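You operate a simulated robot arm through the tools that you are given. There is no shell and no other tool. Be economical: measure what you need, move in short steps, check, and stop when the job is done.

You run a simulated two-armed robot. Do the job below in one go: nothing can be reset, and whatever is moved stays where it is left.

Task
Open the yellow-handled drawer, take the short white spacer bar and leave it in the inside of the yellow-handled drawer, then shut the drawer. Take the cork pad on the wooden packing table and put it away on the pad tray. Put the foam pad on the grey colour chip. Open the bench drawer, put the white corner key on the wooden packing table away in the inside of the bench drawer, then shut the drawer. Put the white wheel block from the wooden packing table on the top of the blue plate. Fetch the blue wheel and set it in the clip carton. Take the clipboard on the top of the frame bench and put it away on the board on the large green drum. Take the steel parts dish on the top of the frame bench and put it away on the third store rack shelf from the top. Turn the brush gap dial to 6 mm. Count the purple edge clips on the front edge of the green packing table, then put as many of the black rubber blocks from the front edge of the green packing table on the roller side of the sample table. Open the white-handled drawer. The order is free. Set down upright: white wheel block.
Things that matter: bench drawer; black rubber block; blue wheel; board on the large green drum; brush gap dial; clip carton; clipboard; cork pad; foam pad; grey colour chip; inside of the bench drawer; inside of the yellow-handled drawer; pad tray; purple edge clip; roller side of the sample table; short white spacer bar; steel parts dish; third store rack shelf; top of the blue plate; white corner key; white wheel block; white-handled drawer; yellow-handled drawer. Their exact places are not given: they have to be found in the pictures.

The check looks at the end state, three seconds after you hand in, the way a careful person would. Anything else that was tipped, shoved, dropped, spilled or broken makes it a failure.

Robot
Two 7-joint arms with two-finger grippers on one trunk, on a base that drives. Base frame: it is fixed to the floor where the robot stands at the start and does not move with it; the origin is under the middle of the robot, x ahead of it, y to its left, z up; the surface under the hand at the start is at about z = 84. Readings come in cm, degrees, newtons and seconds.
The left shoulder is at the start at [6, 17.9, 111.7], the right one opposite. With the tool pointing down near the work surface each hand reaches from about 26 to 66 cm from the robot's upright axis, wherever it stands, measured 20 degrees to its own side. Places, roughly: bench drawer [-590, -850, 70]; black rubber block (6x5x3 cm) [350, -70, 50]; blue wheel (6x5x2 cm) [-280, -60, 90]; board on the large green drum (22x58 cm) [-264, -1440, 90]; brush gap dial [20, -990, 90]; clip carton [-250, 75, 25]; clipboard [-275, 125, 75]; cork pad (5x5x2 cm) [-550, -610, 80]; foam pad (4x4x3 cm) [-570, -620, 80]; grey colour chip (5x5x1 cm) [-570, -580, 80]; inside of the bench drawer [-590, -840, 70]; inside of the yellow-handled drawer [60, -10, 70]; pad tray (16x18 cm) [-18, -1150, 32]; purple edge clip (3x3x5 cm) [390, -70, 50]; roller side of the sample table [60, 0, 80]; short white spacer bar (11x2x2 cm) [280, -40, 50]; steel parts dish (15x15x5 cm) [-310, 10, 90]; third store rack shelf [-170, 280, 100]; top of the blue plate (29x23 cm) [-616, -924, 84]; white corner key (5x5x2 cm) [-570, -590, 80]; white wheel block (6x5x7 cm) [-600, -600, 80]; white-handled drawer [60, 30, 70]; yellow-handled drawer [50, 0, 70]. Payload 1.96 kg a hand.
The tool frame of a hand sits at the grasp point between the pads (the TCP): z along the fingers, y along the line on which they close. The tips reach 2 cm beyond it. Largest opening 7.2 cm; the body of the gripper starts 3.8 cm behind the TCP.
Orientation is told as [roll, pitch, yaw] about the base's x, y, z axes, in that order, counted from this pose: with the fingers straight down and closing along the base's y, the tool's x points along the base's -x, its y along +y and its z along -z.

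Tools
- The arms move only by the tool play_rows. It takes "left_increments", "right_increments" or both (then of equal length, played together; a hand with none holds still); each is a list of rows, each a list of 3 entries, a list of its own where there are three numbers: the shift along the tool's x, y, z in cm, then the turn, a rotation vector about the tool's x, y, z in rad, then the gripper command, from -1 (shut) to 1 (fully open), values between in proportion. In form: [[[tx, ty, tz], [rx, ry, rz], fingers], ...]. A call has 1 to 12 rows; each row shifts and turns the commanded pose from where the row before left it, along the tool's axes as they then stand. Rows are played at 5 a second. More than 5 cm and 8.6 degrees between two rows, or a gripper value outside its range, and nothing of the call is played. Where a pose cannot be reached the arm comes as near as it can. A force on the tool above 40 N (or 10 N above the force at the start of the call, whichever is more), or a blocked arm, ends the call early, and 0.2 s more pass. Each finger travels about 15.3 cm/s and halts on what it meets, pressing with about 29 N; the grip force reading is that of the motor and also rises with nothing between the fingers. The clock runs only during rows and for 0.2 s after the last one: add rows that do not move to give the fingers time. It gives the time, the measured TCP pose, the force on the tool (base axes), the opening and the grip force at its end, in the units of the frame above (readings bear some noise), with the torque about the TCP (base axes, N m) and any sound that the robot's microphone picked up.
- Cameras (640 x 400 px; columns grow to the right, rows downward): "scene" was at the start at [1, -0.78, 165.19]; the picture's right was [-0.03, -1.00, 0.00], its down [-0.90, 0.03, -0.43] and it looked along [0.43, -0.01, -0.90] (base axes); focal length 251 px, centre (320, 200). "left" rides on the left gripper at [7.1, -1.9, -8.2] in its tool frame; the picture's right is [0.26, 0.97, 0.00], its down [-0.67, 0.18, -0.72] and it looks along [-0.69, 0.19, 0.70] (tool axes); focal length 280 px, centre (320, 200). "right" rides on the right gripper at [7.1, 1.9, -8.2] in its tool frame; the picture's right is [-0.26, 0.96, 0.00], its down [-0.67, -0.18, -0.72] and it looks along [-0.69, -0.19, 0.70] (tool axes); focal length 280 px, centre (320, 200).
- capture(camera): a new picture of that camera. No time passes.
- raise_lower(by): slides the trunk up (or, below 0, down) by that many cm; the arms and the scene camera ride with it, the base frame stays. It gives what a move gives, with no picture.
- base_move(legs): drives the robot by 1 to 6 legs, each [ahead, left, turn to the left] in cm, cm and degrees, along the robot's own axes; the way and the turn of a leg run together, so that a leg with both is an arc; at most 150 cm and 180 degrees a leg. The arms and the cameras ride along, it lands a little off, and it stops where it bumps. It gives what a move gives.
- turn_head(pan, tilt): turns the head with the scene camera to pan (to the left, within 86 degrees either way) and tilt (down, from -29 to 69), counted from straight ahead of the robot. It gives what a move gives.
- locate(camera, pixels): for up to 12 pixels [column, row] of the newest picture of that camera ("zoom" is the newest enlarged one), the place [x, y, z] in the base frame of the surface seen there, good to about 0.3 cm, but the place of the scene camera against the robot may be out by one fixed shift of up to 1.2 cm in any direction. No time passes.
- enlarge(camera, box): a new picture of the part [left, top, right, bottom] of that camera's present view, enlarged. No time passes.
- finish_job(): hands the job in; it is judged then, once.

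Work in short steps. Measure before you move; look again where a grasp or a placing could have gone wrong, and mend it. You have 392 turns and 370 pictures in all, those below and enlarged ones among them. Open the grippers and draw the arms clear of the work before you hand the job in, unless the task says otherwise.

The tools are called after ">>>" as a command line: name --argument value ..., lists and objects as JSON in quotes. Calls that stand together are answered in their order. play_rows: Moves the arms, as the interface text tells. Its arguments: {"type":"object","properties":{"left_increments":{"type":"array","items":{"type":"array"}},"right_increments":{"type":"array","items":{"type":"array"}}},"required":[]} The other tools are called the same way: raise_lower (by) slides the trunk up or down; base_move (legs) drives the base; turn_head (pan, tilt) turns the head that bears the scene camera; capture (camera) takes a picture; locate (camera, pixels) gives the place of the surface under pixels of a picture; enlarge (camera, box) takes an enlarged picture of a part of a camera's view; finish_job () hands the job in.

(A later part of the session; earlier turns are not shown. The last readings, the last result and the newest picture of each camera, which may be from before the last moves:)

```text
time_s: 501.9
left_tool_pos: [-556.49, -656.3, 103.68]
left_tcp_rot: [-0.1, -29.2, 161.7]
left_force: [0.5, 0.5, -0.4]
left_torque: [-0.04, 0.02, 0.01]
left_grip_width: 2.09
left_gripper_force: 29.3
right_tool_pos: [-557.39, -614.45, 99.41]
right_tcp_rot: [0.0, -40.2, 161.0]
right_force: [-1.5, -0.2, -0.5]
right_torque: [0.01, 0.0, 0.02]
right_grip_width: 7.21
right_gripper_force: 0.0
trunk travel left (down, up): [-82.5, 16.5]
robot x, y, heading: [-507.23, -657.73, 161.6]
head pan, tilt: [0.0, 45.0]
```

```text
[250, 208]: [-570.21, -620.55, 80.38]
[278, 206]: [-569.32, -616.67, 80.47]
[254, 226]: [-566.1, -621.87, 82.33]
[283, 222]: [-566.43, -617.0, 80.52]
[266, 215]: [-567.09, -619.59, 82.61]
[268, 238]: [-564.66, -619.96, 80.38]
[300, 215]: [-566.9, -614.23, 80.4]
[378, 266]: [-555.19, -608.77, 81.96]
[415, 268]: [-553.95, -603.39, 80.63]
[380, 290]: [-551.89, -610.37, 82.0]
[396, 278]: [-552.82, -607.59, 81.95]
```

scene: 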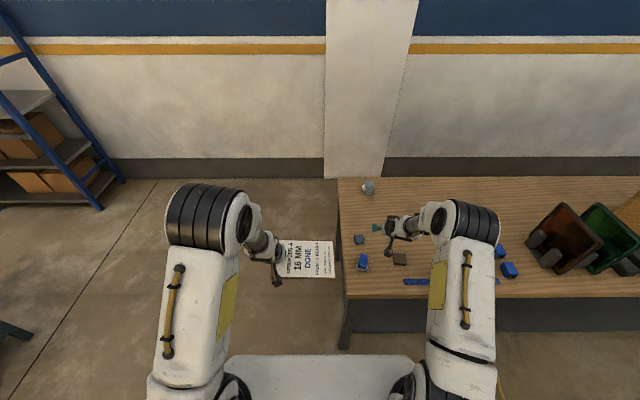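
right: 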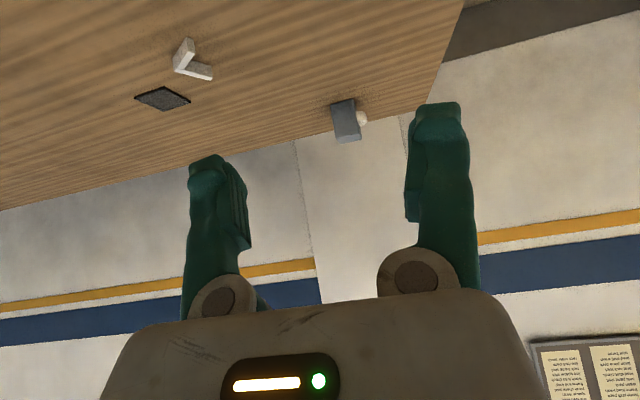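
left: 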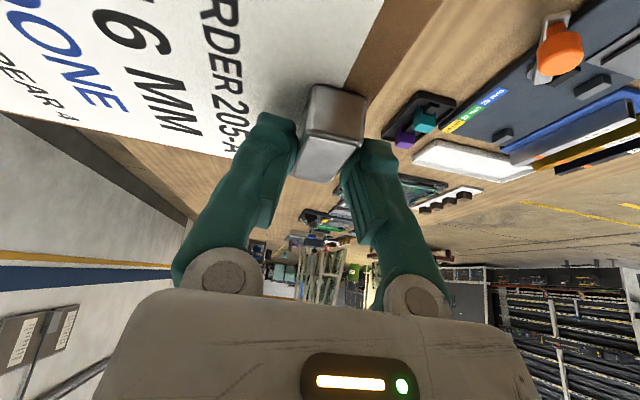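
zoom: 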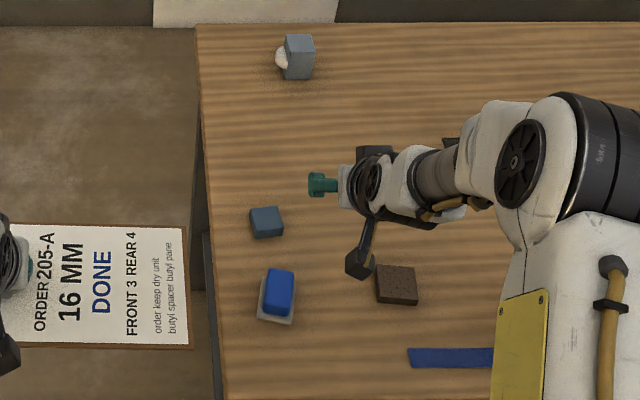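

Foam centre [-567,-619.5], top ~82.6. Reduce pitch to 30°, drive 8 cm closer and look.

>>> play_rows --right_increments '[[[0, 0, 0], [0, 0.09, 0], 1], [[0, 0, 0], [0, 0.088, 0], 1]]'

>>> base_move --legs '[[7, 0, 0]]'

>>> enlarge --camera "scene" --box '[336, 170, 416, 295]'

```text
time_s: 502.5
left_tool_pos: [-556.59, -656.41, 103.67]
left_tcp_rot: [0.0, -29.2, 161.6]
left_force: [-0.3, -0.1, 0.0]
left_torque: [-0.1, 0.01, 0.02]
left_grip_width: 2.09
left_gripper_force: 28.8
right_tool_pos: [-557.51, -614.53, 99.41]
right_tcp_rot: [0.1, -29.8, 160.9]
right_force: [-1.1, -0.3, -0.4]
right_torque: [-0.04, 0.0, -0.01]
right_grip_width: 7.21
right_gripper_force: 0.0
trunk travel left (down, up): [-82.5, 16.5]
robot x, y, heading: [-507.66, -657.87, 161.7]
head pan, tilt: [0.0, 45.0]
```

```text
time_s: 503.5
left_tool_pos: [-563.11, -654.09, 103.81]
left_tcp_rot: [0.0, -29.3, 161.5]
left_force: [0.3, 0.1, -0.9]
left_torque: [-0.08, -0.02, -0.02]
left_grip_width: 2.1
left_gripper_force: 29.5
right_tool_pos: [-563.94, -612.3, 99.45]
right_tcp_rot: [0.0, -30.0, 160.9]
right_force: [0.0, -0.4, 0.0]
right_torque: [-0.03, 0.0, -0.01]
right_grip_width: 7.21
right_gripper_force: 0.1
trunk travel left (down, up): [-82.5, 16.5]
robot x, y, heading: [-513.91, -655.56, 161.4]
head pan, tilt: [0.0, 45.0]
```

```text
3.20 times, centred on (376, 232) of scene
```

zoom: 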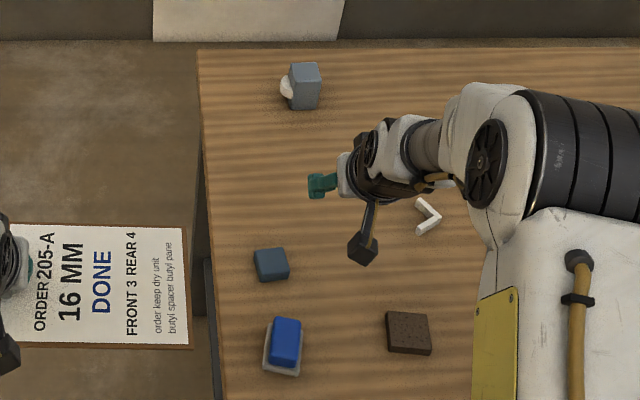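

>>> play_rows --right_increments '[[[1.6, 2.6, 2.75], [0, 0, 0], 1], [[1.6, 2.6, 2.75], [0, 0, 0], 1], [[1.6, 2.6, 2.75], [0, 0, 0], 1]]'

>>> capture --camera "right"

>>> enlarge --camera "scene" --box '[336, 200, 416, 300]'

```text
time_s: 504.3
left_tool_pos: [-563.33, -654.05, 103.57]
left_tcp_rot: [0.0, -29.1, 161.5]
left_force: [-0.7, -0.2, -0.8]
left_torque: [-0.04, -0.01, -0.02]
left_grip_width: 2.1
left_gripper_force: 29.0
right_tool_pos: [-566.7, -619.3, 89.77]
right_tcp_rot: [0.0, -29.9, 160.9]
right_force: [0.4, -0.1, -0.4]
right_torque: [0.03, -0.02, 0.0]
right_grip_width: 7.2
right_gripper_force: 0.2
trunk travel left (down, up): [-82.5, 16.5]
robot x, y, heading: [-513.96, -655.23, 161.5]
head pan, tilt: [0.0, 45.0]
```

```text
227 pictures are left
```

right: 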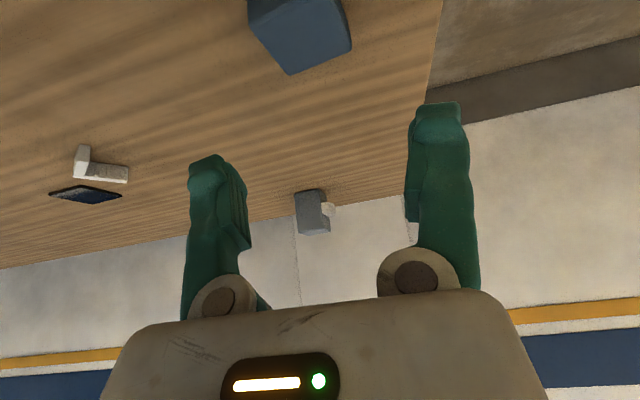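

```text
4.00 times, centred on (376, 250) of scene
```

zoom: 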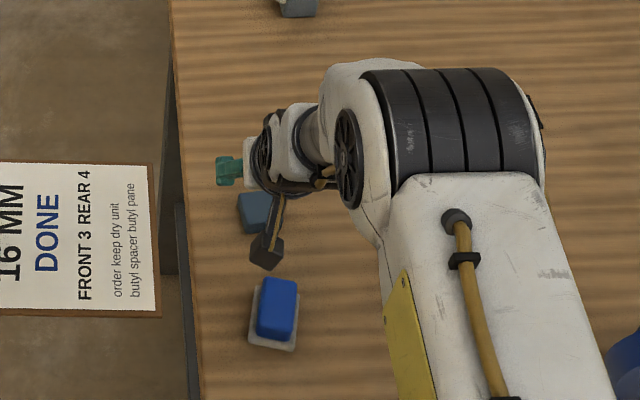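

>>> locate --camera "right" --pixels '[[252, 28], [291, 70], [347, 42], [300, 35], [338, 4], [255, 5]]'

```text
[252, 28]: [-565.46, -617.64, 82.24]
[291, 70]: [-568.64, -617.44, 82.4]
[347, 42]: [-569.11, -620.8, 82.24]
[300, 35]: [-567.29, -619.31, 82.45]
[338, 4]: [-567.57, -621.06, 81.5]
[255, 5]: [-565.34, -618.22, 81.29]
```

>>> play_rows --right_increments '[[[1.65, 0.2, 2.95], [0, 0, 0], 1], [[1.65, 0, 2.95], [0, 0, 0], 1], [[0, 0, 0], [0, 0, 0], -1], [[0, 0, 0], [0, 0, 0], -1], [[0, 0, 0], [0, 0, 0], -1]]'

>>> capture --camera "right"

```text
time_s: 505.5
left_tool_pos: [-563.26, -654.08, 103.8]
left_tcp_rot: [0.0, -29.2, 161.5]
left_force: [0.2, 0.3, -0.4]
left_torque: [-0.09, 0.03, 0.0]
left_grip_width: 2.09
left_gripper_force: 29.2
right_tool_pos: [-566.6, -619.51, 83.16]
right_tcp_rot: [0.0, -29.9, 160.9]
right_force: [0.8, -0.4, -0.3]
right_torque: [-0.02, 0.01, -0.02]
right_grip_width: 3.5
right_gripper_force: 28.4
trunk travel left (down, up): [-82.5, 16.5]
robot x, y, heading: [-513.58, -655.65, 161.4]
head pan, tilt: [0.0, 45.0]
```

```text
225 pictures are left
```

right: 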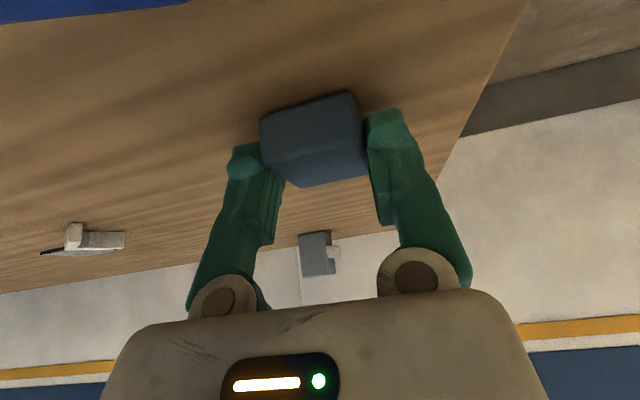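

Gripped (3.5 cm). Lift 8 cm and move right 34 to the chip.

>>> play_rows --right_increments '[[[-2, 0, -3.4], [0, 0, 0], -1], [[-2, 0, -3.4], [0, 0, 0], -1]]'

>>> base_move --legs '[[0, -34, 0], [3, 0, 0]]'

>>> capture --camera "scene"

>>> capture --camera "right"

```text
time_s: 506.1
left_tool_pos: [-563.06, -654.14, 103.69]
left_tcp_rot: [-0.1, -29.2, 161.7]
left_force: [-0.2, 0.1, -0.6]
left_torque: [-0.06, 0.0, -0.03]
left_grip_width: 2.07
left_gripper_force: 29.0
right_tool_pos: [-566.96, -619.78, 91.38]
right_tcp_rot: [0.0, -29.9, 161.0]
right_force: [-0.1, -0.2, -0.4]
right_torque: [-0.01, -0.01, -0.03]
right_grip_width: 3.47
right_gripper_force: 29.3
trunk travel left (down, up): [-82.5, 16.5]
robot x, y, heading: [-514.23, -655.65, 161.5]
head pan, tilt: [0.0, 45.0]
```

```text
time_s: 508.8
left_tool_pos: [-554.95, -620.97, 103.85]
left_tcp_rot: [-0.1, -29.3, 161.9]
left_force: [-0.2, -0.7, -0.8]
left_torque: [-0.09, 0.03, -0.02]
left_grip_width: 2.07
left_gripper_force: 29.1
right_tool_pos: [-558.73, -586.51, 91.47]
right_tcp_rot: [0.0, -30.1, 161.4]
right_force: [-0.3, -0.2, 0.4]
right_torque: [0.01, -0.01, -0.02]
right_grip_width: 3.47
right_gripper_force: 28.9
trunk travel left (down, up): [-82.5, 16.5]
robot x, y, heading: [-506.06, -622.21, 161.6]
head pan, tilt: [0.0, 45.0]
```

```text
224 pictures are left
```

scene: 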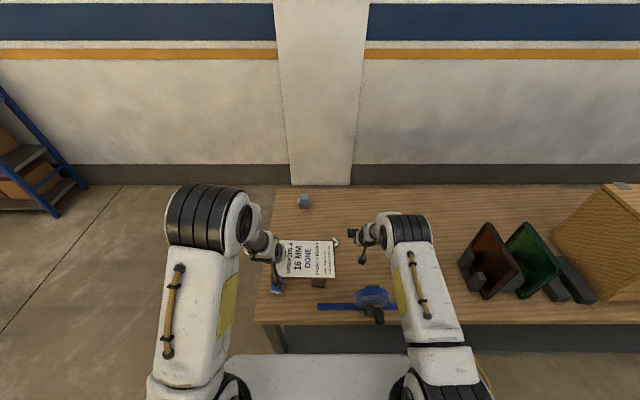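

```text
223 pictures are left
```

right: 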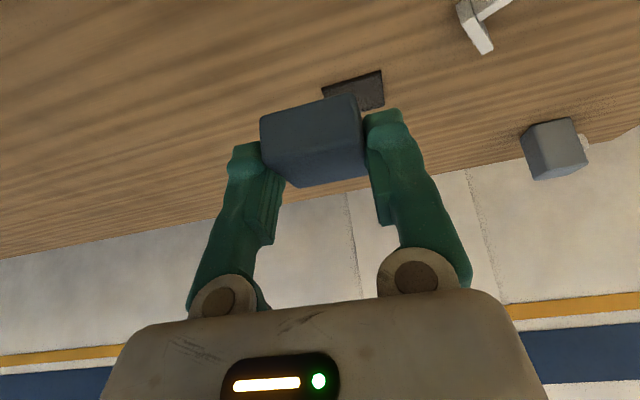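

>>> play_rows --right_increments '[[[-3.3, 0.75, 1.9], [0, 0, 0], -1], [[-3.3, 0.75, 1.9], [0, 0, 0], -1], [[-3.3, 0.7, 1.9], [0, 0, 0], -1]]'

>>> capture --camera "right"

```text
time_s: 509.6
left_tool_pos: [-555.25, -620.83, 103.53]
left_tcp_rot: [0.0, -29.1, 161.8]
left_force: [0.0, 0.0, -1.4]
left_torque: [-0.08, 0.03, -0.02]
left_grip_width: 2.09
left_gripper_force: 28.7
right_tool_pos: [-568.3, -585.44, 92.18]
right_tcp_rot: [0.0, -29.8, 161.3]
right_force: [-0.4, 0.2, 0.1]
right_torque: [-0.01, -0.02, 0.0]
right_grip_width: 3.45
right_gripper_force: 29.3
right hand out of reach, approached as far as the arm can: row 3
trunk travel left (down, up): [-82.5, 16.5]
robot x, y, heading: [-505.61, -621.96, 161.8]
head pan, tilt: [0.0, 45.0]
```

```text
222 pictures are left
```

right: 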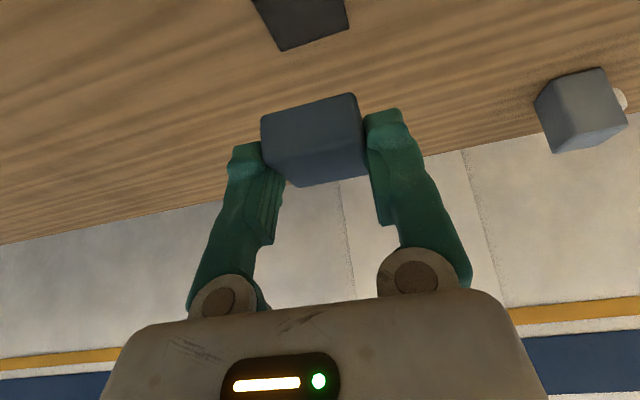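

>>> base_move --legs '[[4, 0, 0]]'

>>> capture --camera "right"

>>> locate --camera "right" --pixels '[[300, 20], [262, 10], [280, 40], [345, 20], [335, 5], [320, 30]]'

```text
time_s: 510.4
left_tool_pos: [-558.39, -619.65, 103.71]
left_tcp_rot: [-0.1, -29.3, 161.8]
left_force: [0.9, -0.1, -1.3]
left_torque: [-0.05, 0.0, 0.05]
left_grip_width: 2.08
left_gripper_force: 29.3
right_tool_pos: [-571.56, -584.37, 92.66]
right_tcp_rot: [-0.1, -30.2, 161.2]
right_force: [0.4, 0.4, -0.3]
right_torque: [0.01, 0.02, 0.02]
right_grip_width: 3.48
right_gripper_force: 29.0
trunk travel left (down, up): [-82.5, 16.5]
robot x, y, heading: [-509.27, -620.76, 161.7]
head pan, tilt: [0.0, 45.0]
```

```text
221 pictures are left
```

right: 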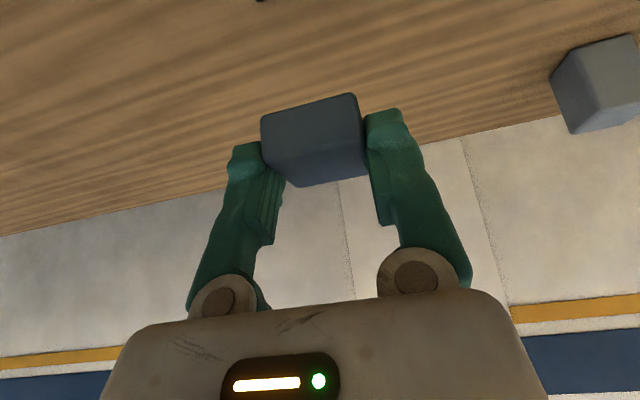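

```text
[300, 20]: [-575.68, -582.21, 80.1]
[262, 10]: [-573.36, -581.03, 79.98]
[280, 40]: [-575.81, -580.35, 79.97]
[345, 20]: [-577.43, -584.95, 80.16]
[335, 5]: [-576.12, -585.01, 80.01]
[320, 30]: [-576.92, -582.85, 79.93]
```

>>> play_rows --right_increments '[[[1.96, 0.06, 2.4], [0, 0, 0], -1], [[1.96, 0.06, 2.4], [0, 0, 0], -1]]'

>>> capture --camera "right"

>>> enlarge --camera "scene" --box '[320, 200, 400, 250]'

```text
time_s: 511.0
left_tool_pos: [-558.74, -619.54, 103.7]
left_tcp_rot: [0.1, -29.1, 161.8]
left_force: [0.5, 0.2, -0.8]
left_torque: [-0.08, 0.0, 0.01]
left_grip_width: 2.07
left_gripper_force: 28.9
right_tool_pos: [-569.68, -585.41, 86.82]
right_tcp_rot: [0.0, -30.0, 161.3]
right_force: [-0.1, 0.1, 0.1]
right_torque: [-0.01, 0.02, -0.01]
right_grip_width: 3.46
right_gripper_force: 29.1
right hand out of reach, approached as far as the arm can: row 1, 2
trunk travel left (down, up): [-82.5, 16.5]
robot x, y, heading: [-509.33, -621.21, 162.1]
head pan, tilt: [0.0, 45.0]
```

```text
220 pictures are left
```

right: 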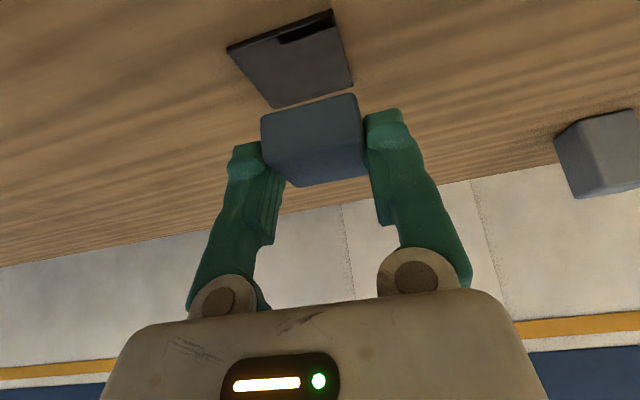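

```text
8.00 times, centred on (360, 225) of scene
```

zoom: 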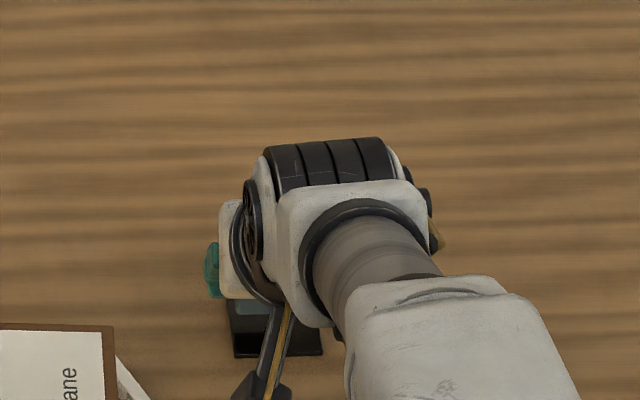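

>>> locate --camera "right" --pixels '[[231, 49], [329, 14], [275, 104], [350, 83], [300, 62], [360, 50]]'

```text
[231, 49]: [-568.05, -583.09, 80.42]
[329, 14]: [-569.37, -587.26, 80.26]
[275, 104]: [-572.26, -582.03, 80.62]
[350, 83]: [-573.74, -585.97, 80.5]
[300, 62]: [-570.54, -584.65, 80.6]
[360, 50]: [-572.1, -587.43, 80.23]
```

Chip centre [-570.9,-584.6], top 80.55. Lower by the trunk 3 cm (better reach), then fine-correct.

>>> raise_lower --by -2.4

>>> play_rows --right_increments '[[[-0.56, -0.39, 0.33], [0, 0, 0], -1], [[0, 0, 0], [0, 0, 0], -1]]'

```text
time_s: 511.7
left_tool_pos: [-558.8, -619.59, 101.27]
left_tcp_rot: [0.1, -29.1, 161.7]
left_force: [-0.7, 0.9, -1.2]
left_torque: [-0.06, 0.01, -0.03]
left_grip_width: 2.1
left_gripper_force: 29.2
right_tool_pos: [-569.82, -585.37, 84.5]
right_tcp_rot: [0.0, -29.8, 161.1]
right_force: [-0.2, 0.1, 0.2]
right_torque: [0.05, 0.02, 0.05]
right_grip_width: 3.45
right_gripper_force: 29.2
trunk travel left (down, up): [-80.1, 18.9]
robot x, y, heading: [-509.29, -621.06, 161.9]
head pan, tilt: [0.0, 45.0]
```

```text
time_s: 512.3
left_tool_pos: [-558.78, -619.63, 101.28]
left_tcp_rot: [0.0, -29.2, 161.8]
left_force: [-0.3, 0.6, -0.7]
left_torque: [-0.06, 0.01, -0.01]
left_grip_width: 2.1
left_gripper_force: 29.1
right_tool_pos: [-569.82, -585.02, 84.51]
right_tcp_rot: [0.0, -30.0, 161.2]
right_force: [-0.3, 0.3, -0.4]
right_torque: [0.0, 0.01, 0.01]
right_grip_width: 3.45
right_gripper_force: 28.9
right hand out of reach, approached as far as the arm can: row 1
trunk travel left (down, up): [-80.1, 18.9]
robot x, y, heading: [-509.08, -620.97, 161.7]
head pan, tilt: [0.0, 45.0]
```

Within 0.4 cm. Lower 0.9 cm and release.

>>> raise_lower --by -0.9

>>> play_rows --right_increments '[[[0, 0, 0], [0, 0, 0], 0.2], [[0, 0, 0], [0, 0, 0], 0.5], [[0, 0, 0], [0, 0, 0], 0.5], [[0, 0, -3], [0, 0, 0], 0.5], [[0, 0, -4], [0, 0, 0], 0.5], [[0, 0, -4], [0, 0, 0], 0.5]]'

>>> capture --camera "right"

```text
time_s: 512.9
left_tool_pos: [-558.77, -619.61, 100.42]
left_tcp_rot: [0.1, -29.2, 161.8]
left_force: [-0.6, 0.1, -0.9]
left_torque: [-0.06, -0.02, 0.0]
left_grip_width: 2.08
left_gripper_force: 28.8
right_tool_pos: [-569.75, -585.09, 83.82]
right_tcp_rot: [0.0, -30.0, 161.2]
right_force: [-0.1, 0.0, 0.7]
right_torque: [0.01, 0.01, -0.01]
right_grip_width: 3.47
right_gripper_force: 28.6
trunk travel left (down, up): [-79.2, 19.8]
robot x, y, heading: [-509.16, -621.06, 161.8]
head pan, tilt: [0.0, 45.0]
```

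```text
time_s: 514.3
left_tool_pos: [-558.64, -619.67, 100.45]
left_tcp_rot: [0.0, -29.2, 161.7]
left_force: [0.4, 0.8, -1.5]
left_torque: [-0.06, 0.0, 0.01]
left_grip_width: 2.06
left_gripper_force: 29.7
right_tool_pos: [-564.53, -587.02, 93.36]
right_tcp_rot: [0.0, -30.1, 161.3]
right_force: [0.1, -1.2, 0.2]
right_torque: [-0.02, 0.01, 0.02]
right_grip_width: 5.42
right_gripper_force: 0.1
trunk travel left (down, up): [-79.2, 19.8]
robot x, y, heading: [-509.59, -620.76, 162.0]
head pan, tilt: [0.0, 45.0]
```

```text
218 pictures are left
```

right: 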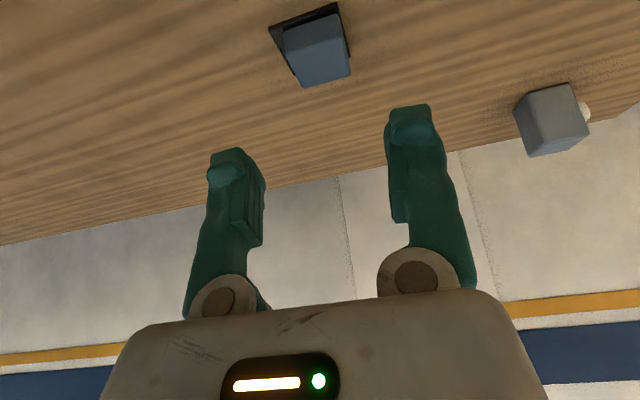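

>>> enlarge --camera "right" --box '[240, 0, 400, 100]'

```text
4.00 times, centred on (320, 50) of right
```

zoom: 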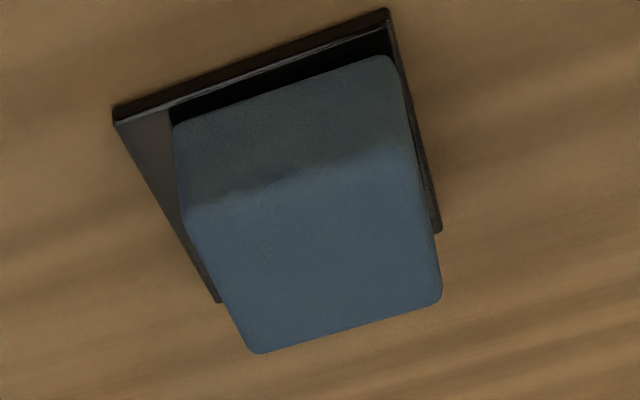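

Foam sits on the chip. Next the cork pad: shift the base left 18 and straighten the right hand.

>>> play_rows --right_increments '[[[3, 0, -2], [0, 0.13, 0], 1], [[3, 0, -2], [0, 0.13, 0], 1], [[3, 0, 0], [0, 0.13, 0], 1], [[3, 0, 0], [0, 0.13, 0], 1]]'

>>> base_move --legs '[[-3, 18, 0]]'

>>> capture --camera "right"

>>> capture --camera "scene"

```text
time_s: 515.3
left_tool_pos: [-558.72, -619.71, 100.46]
left_tcp_rot: [0.0, -29.2, 161.8]
left_force: [0.0, -0.3, -1.4]
left_torque: [-0.04, 0.0, 0.06]
left_grip_width: 2.09
left_gripper_force: 29.5
right_tool_pos: [-552.28, -591.15, 93.14]
right_tcp_rot: [0.0, -0.1, 161.4]
right_force: [-0.3, 0.9, -0.2]
right_torque: [0.01, 0.0, 0.03]
right_grip_width: 7.19
right_gripper_force: 0.0
trunk travel left (down, up): [-79.2, 19.8]
robot x, y, heading: [-509.3, -620.98, 162.0]
head pan, tilt: [0.0, 45.0]
```

```text
time_s: 516.8
left_tool_pos: [-561.61, -637.42, 100.34]
left_tcp_rot: [0.0, -29.2, 161.7]
left_force: [-0.5, -0.3, -0.7]
left_torque: [-0.05, 0.04, -0.01]
left_grip_width: 2.1
left_gripper_force: 29.4
right_tool_pos: [-555.03, -608.98, 93.17]
right_tcp_rot: [0.1, -0.2, 161.3]
right_force: [0.7, -0.6, -0.5]
right_torque: [0.0, 0.0, -0.02]
right_grip_width: 7.19
right_gripper_force: 0.0
trunk travel left (down, up): [-79.2, 19.8]
robot x, y, heading: [-512.2, -638.9, 161.8]
head pan, tilt: [0.0, 45.0]
```

```text
216 pictures are left
```

right: 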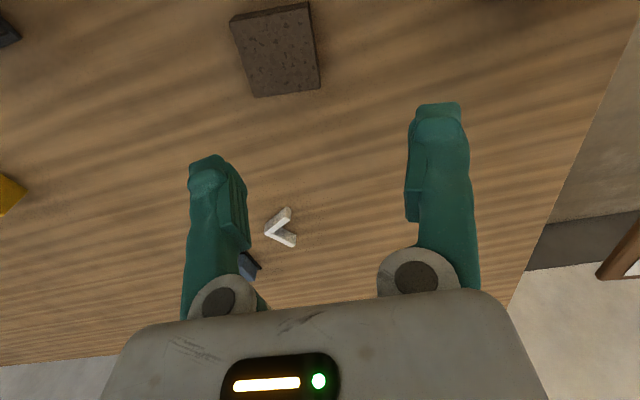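

```text
215 pictures are left
```

scene: 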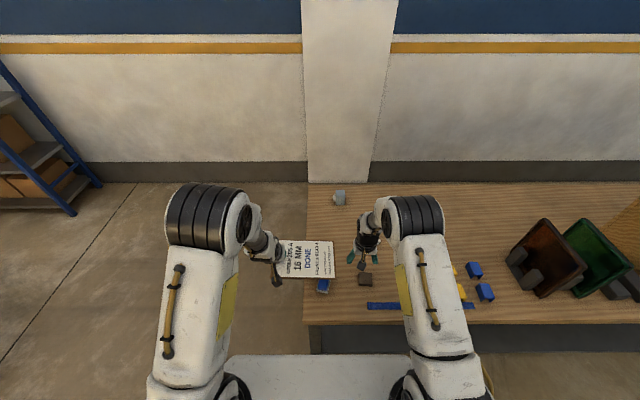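

>>> locate --camera "right" --pixels '[[236, 25], [308, 12], [256, 92], [317, 84], [278, 52]]'

```text
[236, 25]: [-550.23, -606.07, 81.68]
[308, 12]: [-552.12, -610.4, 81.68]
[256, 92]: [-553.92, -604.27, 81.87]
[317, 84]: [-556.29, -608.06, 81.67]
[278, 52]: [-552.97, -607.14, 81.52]
```

Cork centre [-553.1,-607.2], top 81.7. Align, descend to 82.5 and grip.

>>> play_rows --right_increments '[[[1.22, -2.3, 0], [0, 0, 0.09], 1], [[0, 0, 3.6], [0, 0, 0], 1], [[0, 0, 3.6], [0, 0, 0], 1], [[0, 0, 3.45], [0, 0, 0], 1], [[0, 0, 0], [0, 0, 0], 1], [[0, 0, 0], [0, 0, 0], -1], [[0, 0, 0], [0, 0, 0], -1], [[0, 0, 0], [0, 0, 0], -1]]'

>>> capture --camera "right"

```text
time_s: 518.6
left_tool_pos: [-561.46, -637.56, 100.38]
left_tcp_rot: [-0.1, -29.1, 161.7]
left_force: [0.1, -0.8, -0.5]
left_torque: [-0.07, -0.03, -0.02]
left_grip_width: 2.08
left_gripper_force: 28.8
right_tool_pos: [-553.03, -607.11, 82.7]
right_tcp_rot: [0.0, -0.2, 156.0]
right_force: [-0.1, -0.3, -0.2]
right_torque: [-0.01, -0.02, -0.01]
right_grip_width: 4.67
right_gripper_force: 29.6
trunk travel left (down, up): [-79.2, 19.8]
robot x, y, heading: [-512.25, -639.07, 161.8]
head pan, tilt: [0.0, 45.0]
```

```text
214 pictures are left
```

right: 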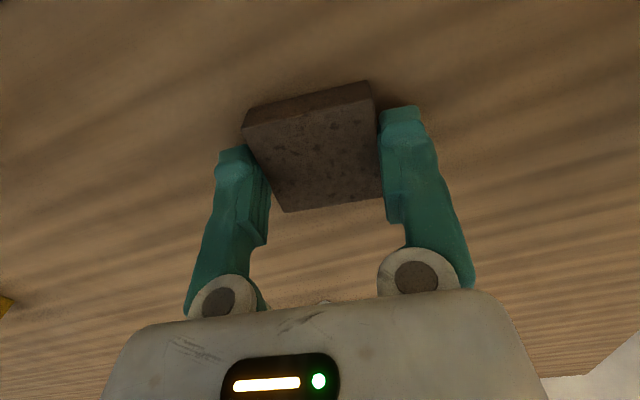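

Cork held. Lift, back away, and survey the way to the south-east.

>>> play_rows --right_increments '[[[0, 0, -4], [0, 0, 0], -1], [[0, 0, -4], [0, 0, 0], -1], [[0, 0, -3], [0, 0, 0], -1]]'

>>> raise_lower --by 18

>>> base_move --legs '[[-50, 0, 0], [0, 0, 150]]'

>>> turn_head --pan 0 --tilt 20

>>> capture --camera "scene"

>>> turn_head --pan -60 --tilt 20

>>> capture --camera "scene"

```text
time_s: 519.4
left_tool_pos: [-561.61, -637.35, 100.32]
left_tcp_rot: [0.0, -29.0, 161.7]
left_force: [-0.6, -0.3, -1.0]
left_torque: [-0.05, 0.02, -0.01]
left_grip_width: 2.08
left_gripper_force: 28.9
right_tool_pos: [-553.2, -607.2, 93.33]
right_tcp_rot: [0.0, -0.2, 156.0]
right_force: [0.2, 0.0, -0.9]
right_torque: [0.03, 0.01, 0.0]
right_grip_width: 4.68
right_gripper_force: 28.9
trunk travel left (down, up): [-79.2, 19.8]
robot x, y, heading: [-512.25, -638.8, 161.6]
head pan, tilt: [0.0, 45.0]
```

```text
time_s: 521.4
left_tool_pos: [-561.61, -637.47, 118.39]
left_tcp_rot: [0.0, -29.1, 161.7]
left_force: [0.2, -0.6, -0.8]
left_torque: [-0.06, 0.02, 0.0]
left_grip_width: 2.11
left_gripper_force: 29.5
right_tool_pos: [-553.19, -607.0, 111.31]
right_tcp_rot: [0.0, -0.2, 156.0]
right_force: [0.3, 0.6, -0.3]
right_torque: [-0.02, 0.0, 0.0]
right_grip_width: 4.66
right_gripper_force: 29.4
trunk travel left (down, up): [-97.2, 1.8]
robot x, y, heading: [-512.49, -638.72, 162.0]
head pan, tilt: [0.0, 45.0]
```

```text
time_s: 530.7
left_tool_pos: [-421.1, -676.75, 118.4]
left_tcp_rot: [0.0, -29.2, -44.0]
left_force: [-0.6, 0.7, 0.0]
left_torque: [0.03, -0.05, -0.01]
left_grip_width: 2.1
left_gripper_force: 28.7
right_tool_pos: [-441.84, -700.62, 111.36]
right_tcp_rot: [0.1, -0.2, -49.7]
right_force: [0.4, 0.5, -0.4]
right_torque: [0.0, 0.01, 0.02]
right_grip_width: 4.67
right_gripper_force: 28.5
trunk travel left (down, up): [-97.2, 1.8]
robot x, y, heading: [-465.08, -654.39, -43.9]
head pan, tilt: [0.0, 45.0]
```

```text
time_s: 531.6
left_tool_pos: [-421.13, -676.74, 118.31]
left_tcp_rot: [0.1, -29.1, -43.9]
left_force: [-0.2, 0.0, -1.3]
left_torque: [0.07, -0.05, -0.02]
left_grip_width: 2.11
left_gripper_force: 29.5
right_tool_pos: [-441.71, -700.53, 111.3]
right_tcp_rot: [0.0, -0.2, -49.8]
right_force: [-0.8, -0.1, -0.2]
right_torque: [0.02, -0.01, -0.01]
right_grip_width: 4.67
right_gripper_force: 29.4
trunk travel left (down, up): [-97.2, 1.8]
robot x, y, heading: [-464.83, -654.29, -44.0]
head pan, tilt: [0.0, 20.0]
```

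```text
213 pictures are left
```

scene: 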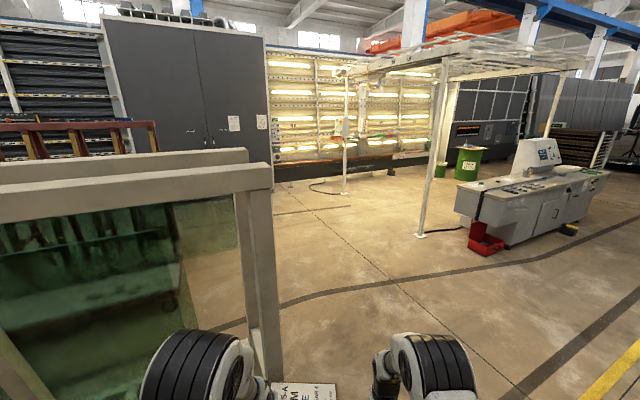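

```text
time_s: 532.9
left_tool_pos: [-421.18, -676.72, 118.32]
left_tcp_rot: [0.0, -29.1, -44.0]
left_force: [-0.5, -1.3, -1.3]
left_torque: [0.02, -0.03, -0.01]
left_grip_width: 2.09
left_gripper_force: 29.2
right_tool_pos: [-441.85, -700.51, 111.29]
right_tcp_rot: [0.0, -0.2, -49.7]
right_force: [-0.3, -0.1, -0.5]
right_torque: [-0.02, -0.01, -0.04]
right_grip_width: 4.67
right_gripper_force: 29.3
trunk travel left (down, up): [-97.2, 1.8]
robot x, y, heading: [-464.9, -653.72, -44.1]
head pan, tilt: [-60.0, 20.0]
```

```text
212 pictures are left
```

scene: 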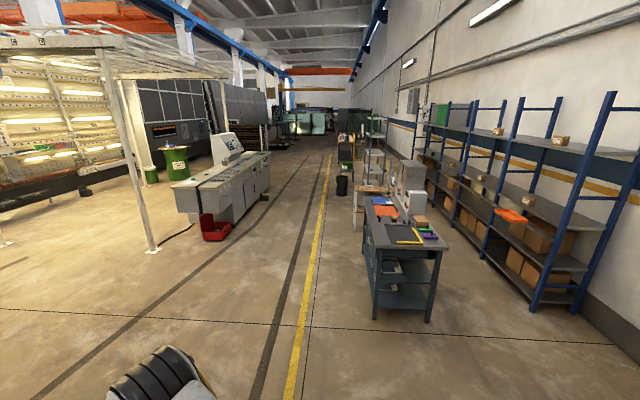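

>>> turn_head --pan 0 --tilt 20

>>> capture --camera "scene"

>>> locate --camera "scene" --pixels '[[255, 300], [280, 380], [240, 360], [468, 180], [545, 150], [505, 225], [490, 245], [440, 170], [420, 235], [345, 192], [560, 200], [300, 190]]'

>>> enlarge --camera "scene" --box '[400, 100, 640, 250]'

```text
time_s: 534.2
left_tool_pos: [-421.05, -676.75, 118.27]
left_tcp_rot: [0.1, -29.0, -43.9]
left_force: [0.1, -1.0, -0.9]
left_torque: [0.03, -0.03, 0.01]
left_grip_width: 2.09
left_gripper_force: 29.8
right_tool_pos: [-441.85, -700.45, 111.21]
right_tcp_rot: [-0.1, -0.2, -49.7]
right_force: [0.2, 0.0, -0.4]
right_torque: [0.0, -0.02, 0.01]
right_grip_width: 4.64
right_gripper_force: 28.9
trunk travel left (down, up): [-97.2, 1.8]
robot x, y, heading: [-465.04, -654.01, -44.0]
head pan, tilt: [0.0, 20.0]
```

```text
211 pictures are left
```

scene: 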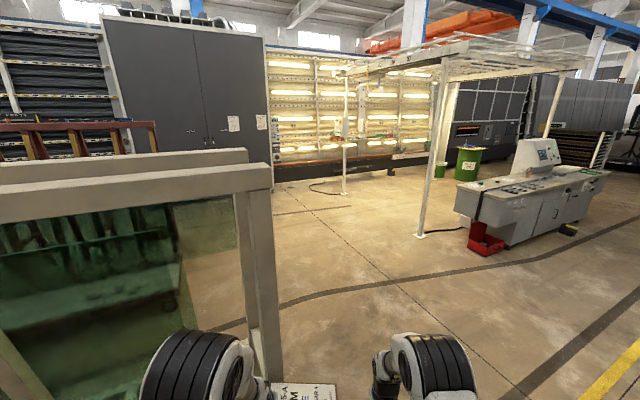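

```text
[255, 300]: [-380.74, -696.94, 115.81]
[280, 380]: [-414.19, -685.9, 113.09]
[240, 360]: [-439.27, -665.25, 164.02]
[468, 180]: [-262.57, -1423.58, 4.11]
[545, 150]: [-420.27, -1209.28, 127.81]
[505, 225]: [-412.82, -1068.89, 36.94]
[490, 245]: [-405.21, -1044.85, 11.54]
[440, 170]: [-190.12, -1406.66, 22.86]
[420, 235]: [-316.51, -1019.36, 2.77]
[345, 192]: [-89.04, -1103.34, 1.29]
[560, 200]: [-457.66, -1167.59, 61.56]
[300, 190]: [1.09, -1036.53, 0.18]
```

```text
2.67 times, centred on (520, 175) of scene
```

zoom: 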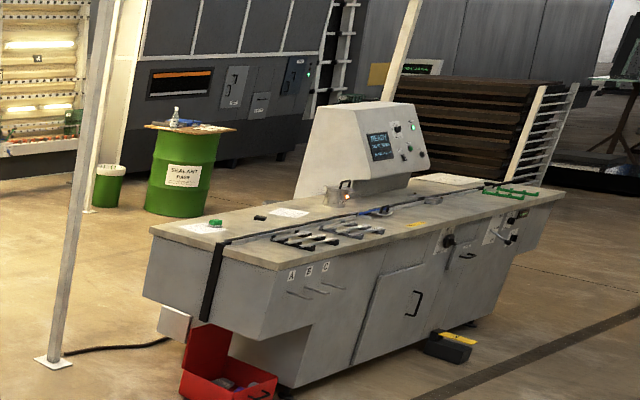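

>>> enlarge --camera "scene" --box '[250, 60, 450, 200]'

>>> locate --camera "zoom" --pixels '[[290, 205], [300, 230], [75, 370], [460, 350], [300, 400], [500, 250], [120, 300]]'

```text
2.86 times, centred on (350, 130) of scene
```

zoom: 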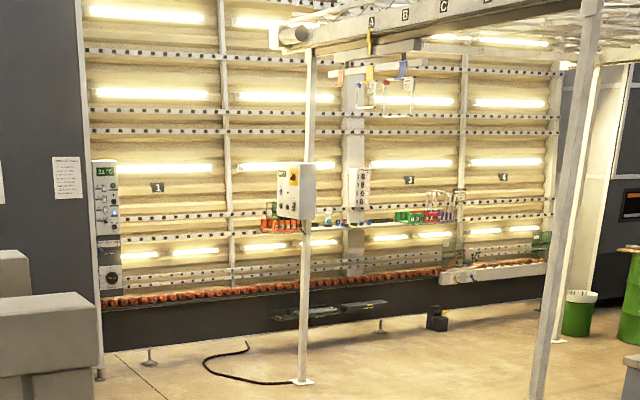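

```text
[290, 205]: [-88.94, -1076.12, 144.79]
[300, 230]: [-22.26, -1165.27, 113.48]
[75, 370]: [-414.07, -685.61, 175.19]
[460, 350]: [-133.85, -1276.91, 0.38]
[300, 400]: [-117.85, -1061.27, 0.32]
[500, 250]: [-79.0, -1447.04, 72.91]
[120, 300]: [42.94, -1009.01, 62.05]
```

The lit wall holds the dial panel (~[40,-1005]) and the low tray; the drum stands at [-262,-1424]. Move right, away from the white frame, then drive on heading -44°.

>>> base_move --legs '[[-5, -50, 0], [150, 0, 0], [150, 0, 0], [90, 0, 0], [0, 0, 26]]'

>>> capture --camera "scene"

```text
time_s: 557.0
left_tool_pos: [-163.91, -950.64, 118.4]
left_tcp_rot: [0.0, -29.0, -14.8]
left_force: [-0.2, -0.7, -0.3]
left_torque: [0.07, -0.02, -0.02]
left_grip_width: 2.09
left_gripper_force: 29.0
right_tool_pos: [-170.55, -981.42, 111.26]
right_tcp_rot: [0.1, -0.3, -20.6]
right_force: [1.2, 0.0, -0.2]
right_torque: [-0.04, -0.01, 0.04]
right_grip_width: 4.66
right_gripper_force: 29.3
trunk travel left (down, up): [-97.2, 1.8]
robot x, y, heading: [-212.95, -952.02, -14.8]
head pan, tilt: [0.0, 20.0]
```

```text
208 pictures are left
```

scene: 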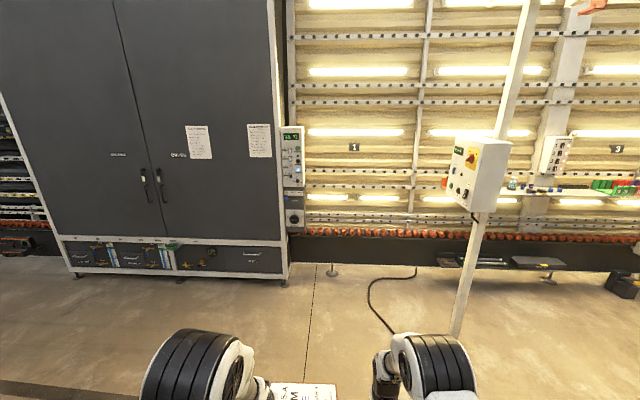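

>>> enlarge --camera "scene" --box '[265, 115, 329, 240]'

>>> enlarge --camera "scene" --box '[420, 230, 600, 300]'

>>> locate --camera "scene" --pixels '[[294, 217], [294, 205], [285, 217], [302, 217], [540, 263], [515, 262], [560, 267], [455, 330], [490, 170], [480, 262], [330, 240]]'

```text
3.20 times, centred on (297, 178) of scene
```

zoom: 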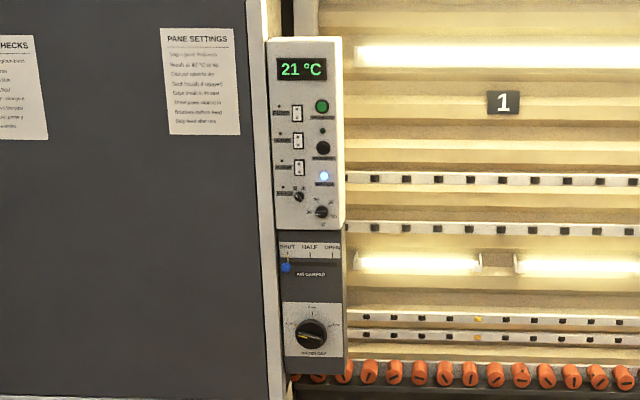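

```text
3.56 times, centred on (510, 265) of scene
```

zoom: 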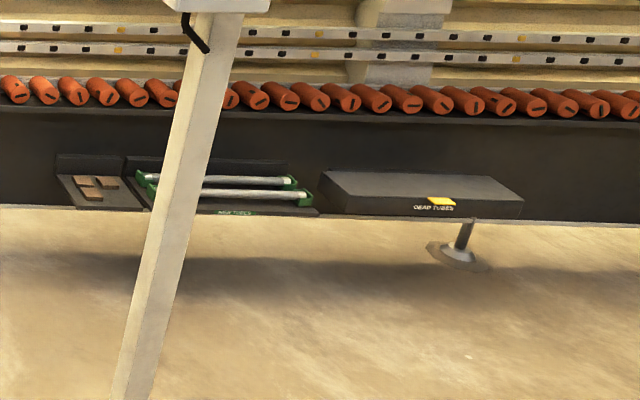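

```text
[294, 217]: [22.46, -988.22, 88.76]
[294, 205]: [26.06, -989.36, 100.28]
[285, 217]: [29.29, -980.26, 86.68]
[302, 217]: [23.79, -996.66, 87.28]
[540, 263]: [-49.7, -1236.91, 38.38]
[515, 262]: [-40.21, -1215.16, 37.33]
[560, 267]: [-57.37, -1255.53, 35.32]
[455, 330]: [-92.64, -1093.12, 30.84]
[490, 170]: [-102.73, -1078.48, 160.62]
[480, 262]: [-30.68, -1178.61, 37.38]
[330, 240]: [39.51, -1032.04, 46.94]
```

The pad tray (three pads in it) is under the lit wall at ≈[-18,-1150]; the dial at [22.5,-988,89]. I deliver the clipboard first: turn south and drive towards the green drum.

>>> base_move --legs '[[0, 0, -93.2], [150, 0, 0], [120, 0, 0]]'

>>> turn_head --pan 10 --tilt 25

>>> capture --camera "scene"

```text
time_s: 574.3
left_tool_pos: [-298.04, -1261.13, 118.44]
left_tcp_rot: [-0.1, -29.0, -107.6]
left_force: [0.0, 0.6, -0.7]
left_torque: [-0.04, -0.08, 0.03]
left_grip_width: 2.07
left_gripper_force: 29.0
right_tool_pos: [-328.6, -1253.22, 111.27]
right_tcp_rot: [0.0, -0.2, -113.3]
right_force: [-0.7, -0.4, 0.2]
right_torque: [-0.02, -0.04, -0.04]
right_grip_width: 4.66
right_gripper_force: 29.3
trunk travel left (down, up): [-97.2, 1.8]
robot x, y, heading: [-297.2, -1212.18, -107.8]
head pan, tilt: [0.0, 20.0]
```

```text
time_s: 575.0
left_tool_pos: [-298.04, -1261.21, 118.33]
left_tcp_rot: [0.0, -29.0, -107.7]
left_force: [-0.4, 1.0, -1.5]
left_torque: [-0.02, -0.08, -0.02]
left_grip_width: 2.09
left_gripper_force: 28.7
right_tool_pos: [-328.57, -1253.21, 111.28]
right_tcp_rot: [0.0, -0.3, -113.2]
right_force: [-0.3, -0.1, -0.4]
right_torque: [0.0, -0.02, 0.04]
right_grip_width: 4.69
right_gripper_force: 29.4
trunk travel left (down, up): [-97.2, 1.8]
robot x, y, heading: [-297.29, -1211.74, -107.5]
head pan, tilt: [10.0, 25.0]
```

```text
205 pictures are left
```

scene: 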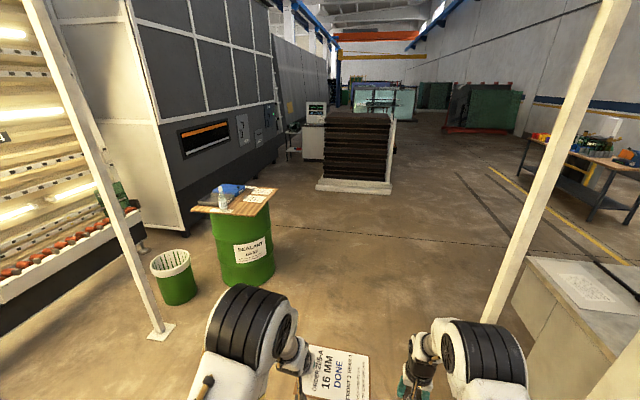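

>>> enlarge --camera "scene" --box '[180, 160, 290, 230]'

>>> locate --camera "zoom" --pixels '[[70, 290], [420, 330], [530, 160], [200, 130], [470, 230], [300, 270], [250, 280], [330, 160], [400, 270]]'

>>> locate --camera "scene" --pixels '[[160, 330], [490, 315], [245, 285], [175, 300], [345, 190], [215, 270]]'

```text
5.71 times, centred on (235, 195) of scene
```

zoom: 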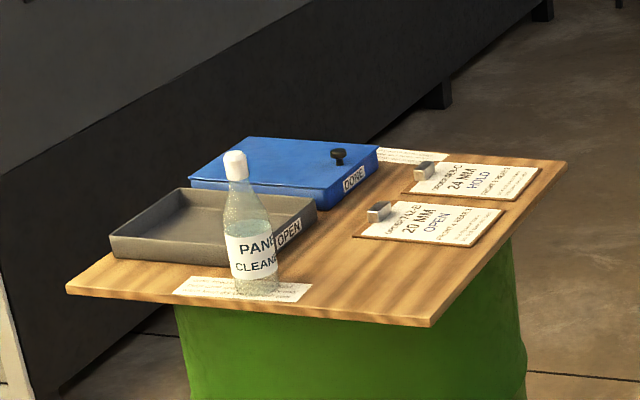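

```text
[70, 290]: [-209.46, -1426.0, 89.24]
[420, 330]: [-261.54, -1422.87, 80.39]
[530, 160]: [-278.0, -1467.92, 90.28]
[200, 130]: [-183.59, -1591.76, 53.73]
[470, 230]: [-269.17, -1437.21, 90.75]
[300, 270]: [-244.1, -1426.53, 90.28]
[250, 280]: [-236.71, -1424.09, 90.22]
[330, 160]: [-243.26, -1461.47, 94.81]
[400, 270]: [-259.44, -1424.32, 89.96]
```

```text
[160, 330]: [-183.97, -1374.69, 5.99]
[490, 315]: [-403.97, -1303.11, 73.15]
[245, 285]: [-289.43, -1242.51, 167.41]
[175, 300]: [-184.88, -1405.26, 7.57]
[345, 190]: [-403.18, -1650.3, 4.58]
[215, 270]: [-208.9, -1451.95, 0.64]
```

Two other clipboards lie along the board's right side; the near-right part is free. Move left 80 and forward 95 for a close view.

>>> base_move --legs '[[0, 80, 0], [95, 0, 0]]'

>>> turn_head --pan 0 --tilt 45

>>> capture --camera "scene"

>>> capture --camera "right"

```text
time_s: 583.9
left_tool_pos: [-251.79, -1376.7, 118.41]
left_tcp_rot: [0.1, -29.1, -109.0]
left_force: [0.0, -0.1, -0.9]
left_torque: [0.0, -0.04, 0.0]
left_grip_width: 2.12
left_gripper_force: 29.0
right_tool_pos: [-282.11, -1367.98, 111.31]
right_tcp_rot: [-0.1, -0.1, -114.6]
right_force: [0.2, 0.7, -0.4]
right_torque: [0.02, 0.0, 0.0]
right_grip_width: 4.63
right_gripper_force: 29.2
trunk travel left (down, up): [-97.2, 1.8]
robot x, y, heading: [-250.18, -1327.43, -109.0]
head pan, tilt: [10.0, 25.0]
```

```text
time_s: 584.8
left_tool_pos: [-251.87, -1376.7, 118.35]
left_tcp_rot: [-0.1, -29.1, -108.9]
left_force: [-0.1, -0.2, -0.6]
left_torque: [-0.01, -0.03, 0.01]
left_grip_width: 2.08
left_gripper_force: 28.8
right_tool_pos: [-282.16, -1368.07, 111.31]
right_tcp_rot: [0.0, -0.1, -114.6]
right_force: [-0.2, -0.4, -0.1]
right_torque: [0.03, 0.03, 0.02]
right_grip_width: 4.63
right_gripper_force: 28.6
trunk travel left (down, up): [-97.2, 1.8]
robot x, y, heading: [-250.14, -1327.33, -108.4]
head pan, tilt: [0.0, 45.0]
```

```text
203 pictures are left
```

scene: 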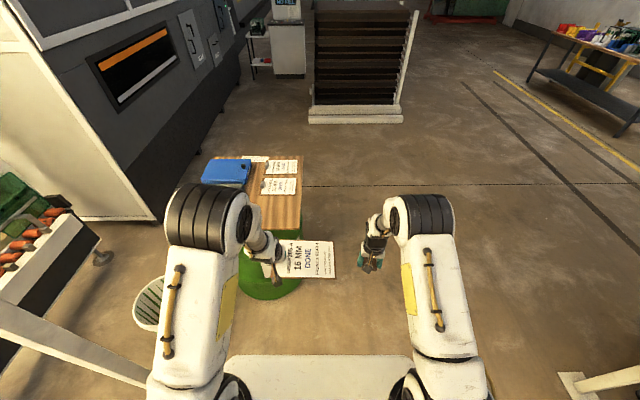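

```text
202 pictures are left
```

right: 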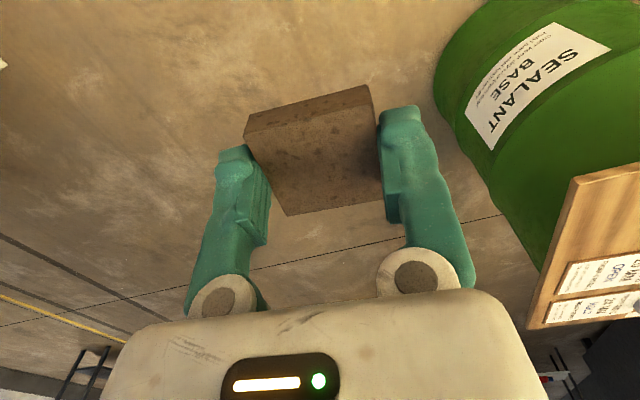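

>>> enlarge --camera "scene" --box '[190, 145, 340, 285]'

>>> locate --camera "zoom" --pixels '[[458, 40], [452, 235], [285, 150], [300, 175], [440, 145], [442, 175], [310, 50], [442, 100], [350, 210], [400, 215], [296, 150]]'

```text
2.86 times, centred on (265, 215) of scene
```

zoom: 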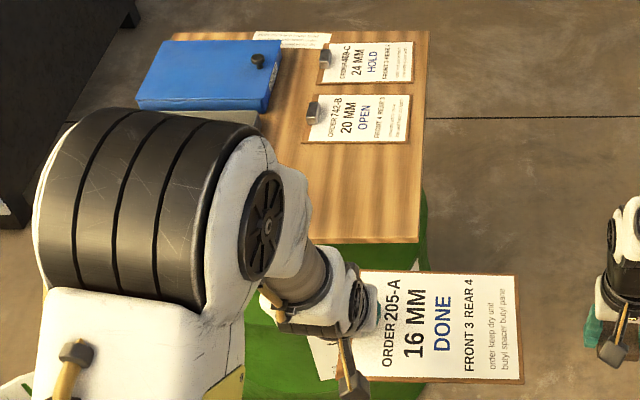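

```text
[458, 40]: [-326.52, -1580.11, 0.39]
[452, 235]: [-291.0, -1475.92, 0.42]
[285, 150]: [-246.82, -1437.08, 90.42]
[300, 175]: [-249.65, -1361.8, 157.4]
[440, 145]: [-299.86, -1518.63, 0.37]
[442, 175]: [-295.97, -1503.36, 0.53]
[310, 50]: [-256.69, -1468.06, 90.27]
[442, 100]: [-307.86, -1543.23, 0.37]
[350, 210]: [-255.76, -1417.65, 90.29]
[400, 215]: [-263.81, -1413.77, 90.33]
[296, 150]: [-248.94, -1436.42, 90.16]
```

>>> locate --camera "zoom" --pixels '[[415, 239], [425, 40], [408, 145], [304, 140], [408, 97], [316, 112], [320, 238], [360, 190], [416, 190], [330, 55]]'

```text
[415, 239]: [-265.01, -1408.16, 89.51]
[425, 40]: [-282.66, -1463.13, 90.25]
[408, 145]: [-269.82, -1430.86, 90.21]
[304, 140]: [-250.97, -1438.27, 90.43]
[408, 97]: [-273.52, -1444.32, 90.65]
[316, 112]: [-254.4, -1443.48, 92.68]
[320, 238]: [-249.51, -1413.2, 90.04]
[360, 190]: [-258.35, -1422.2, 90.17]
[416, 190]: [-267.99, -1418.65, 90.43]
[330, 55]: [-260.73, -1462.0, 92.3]
```

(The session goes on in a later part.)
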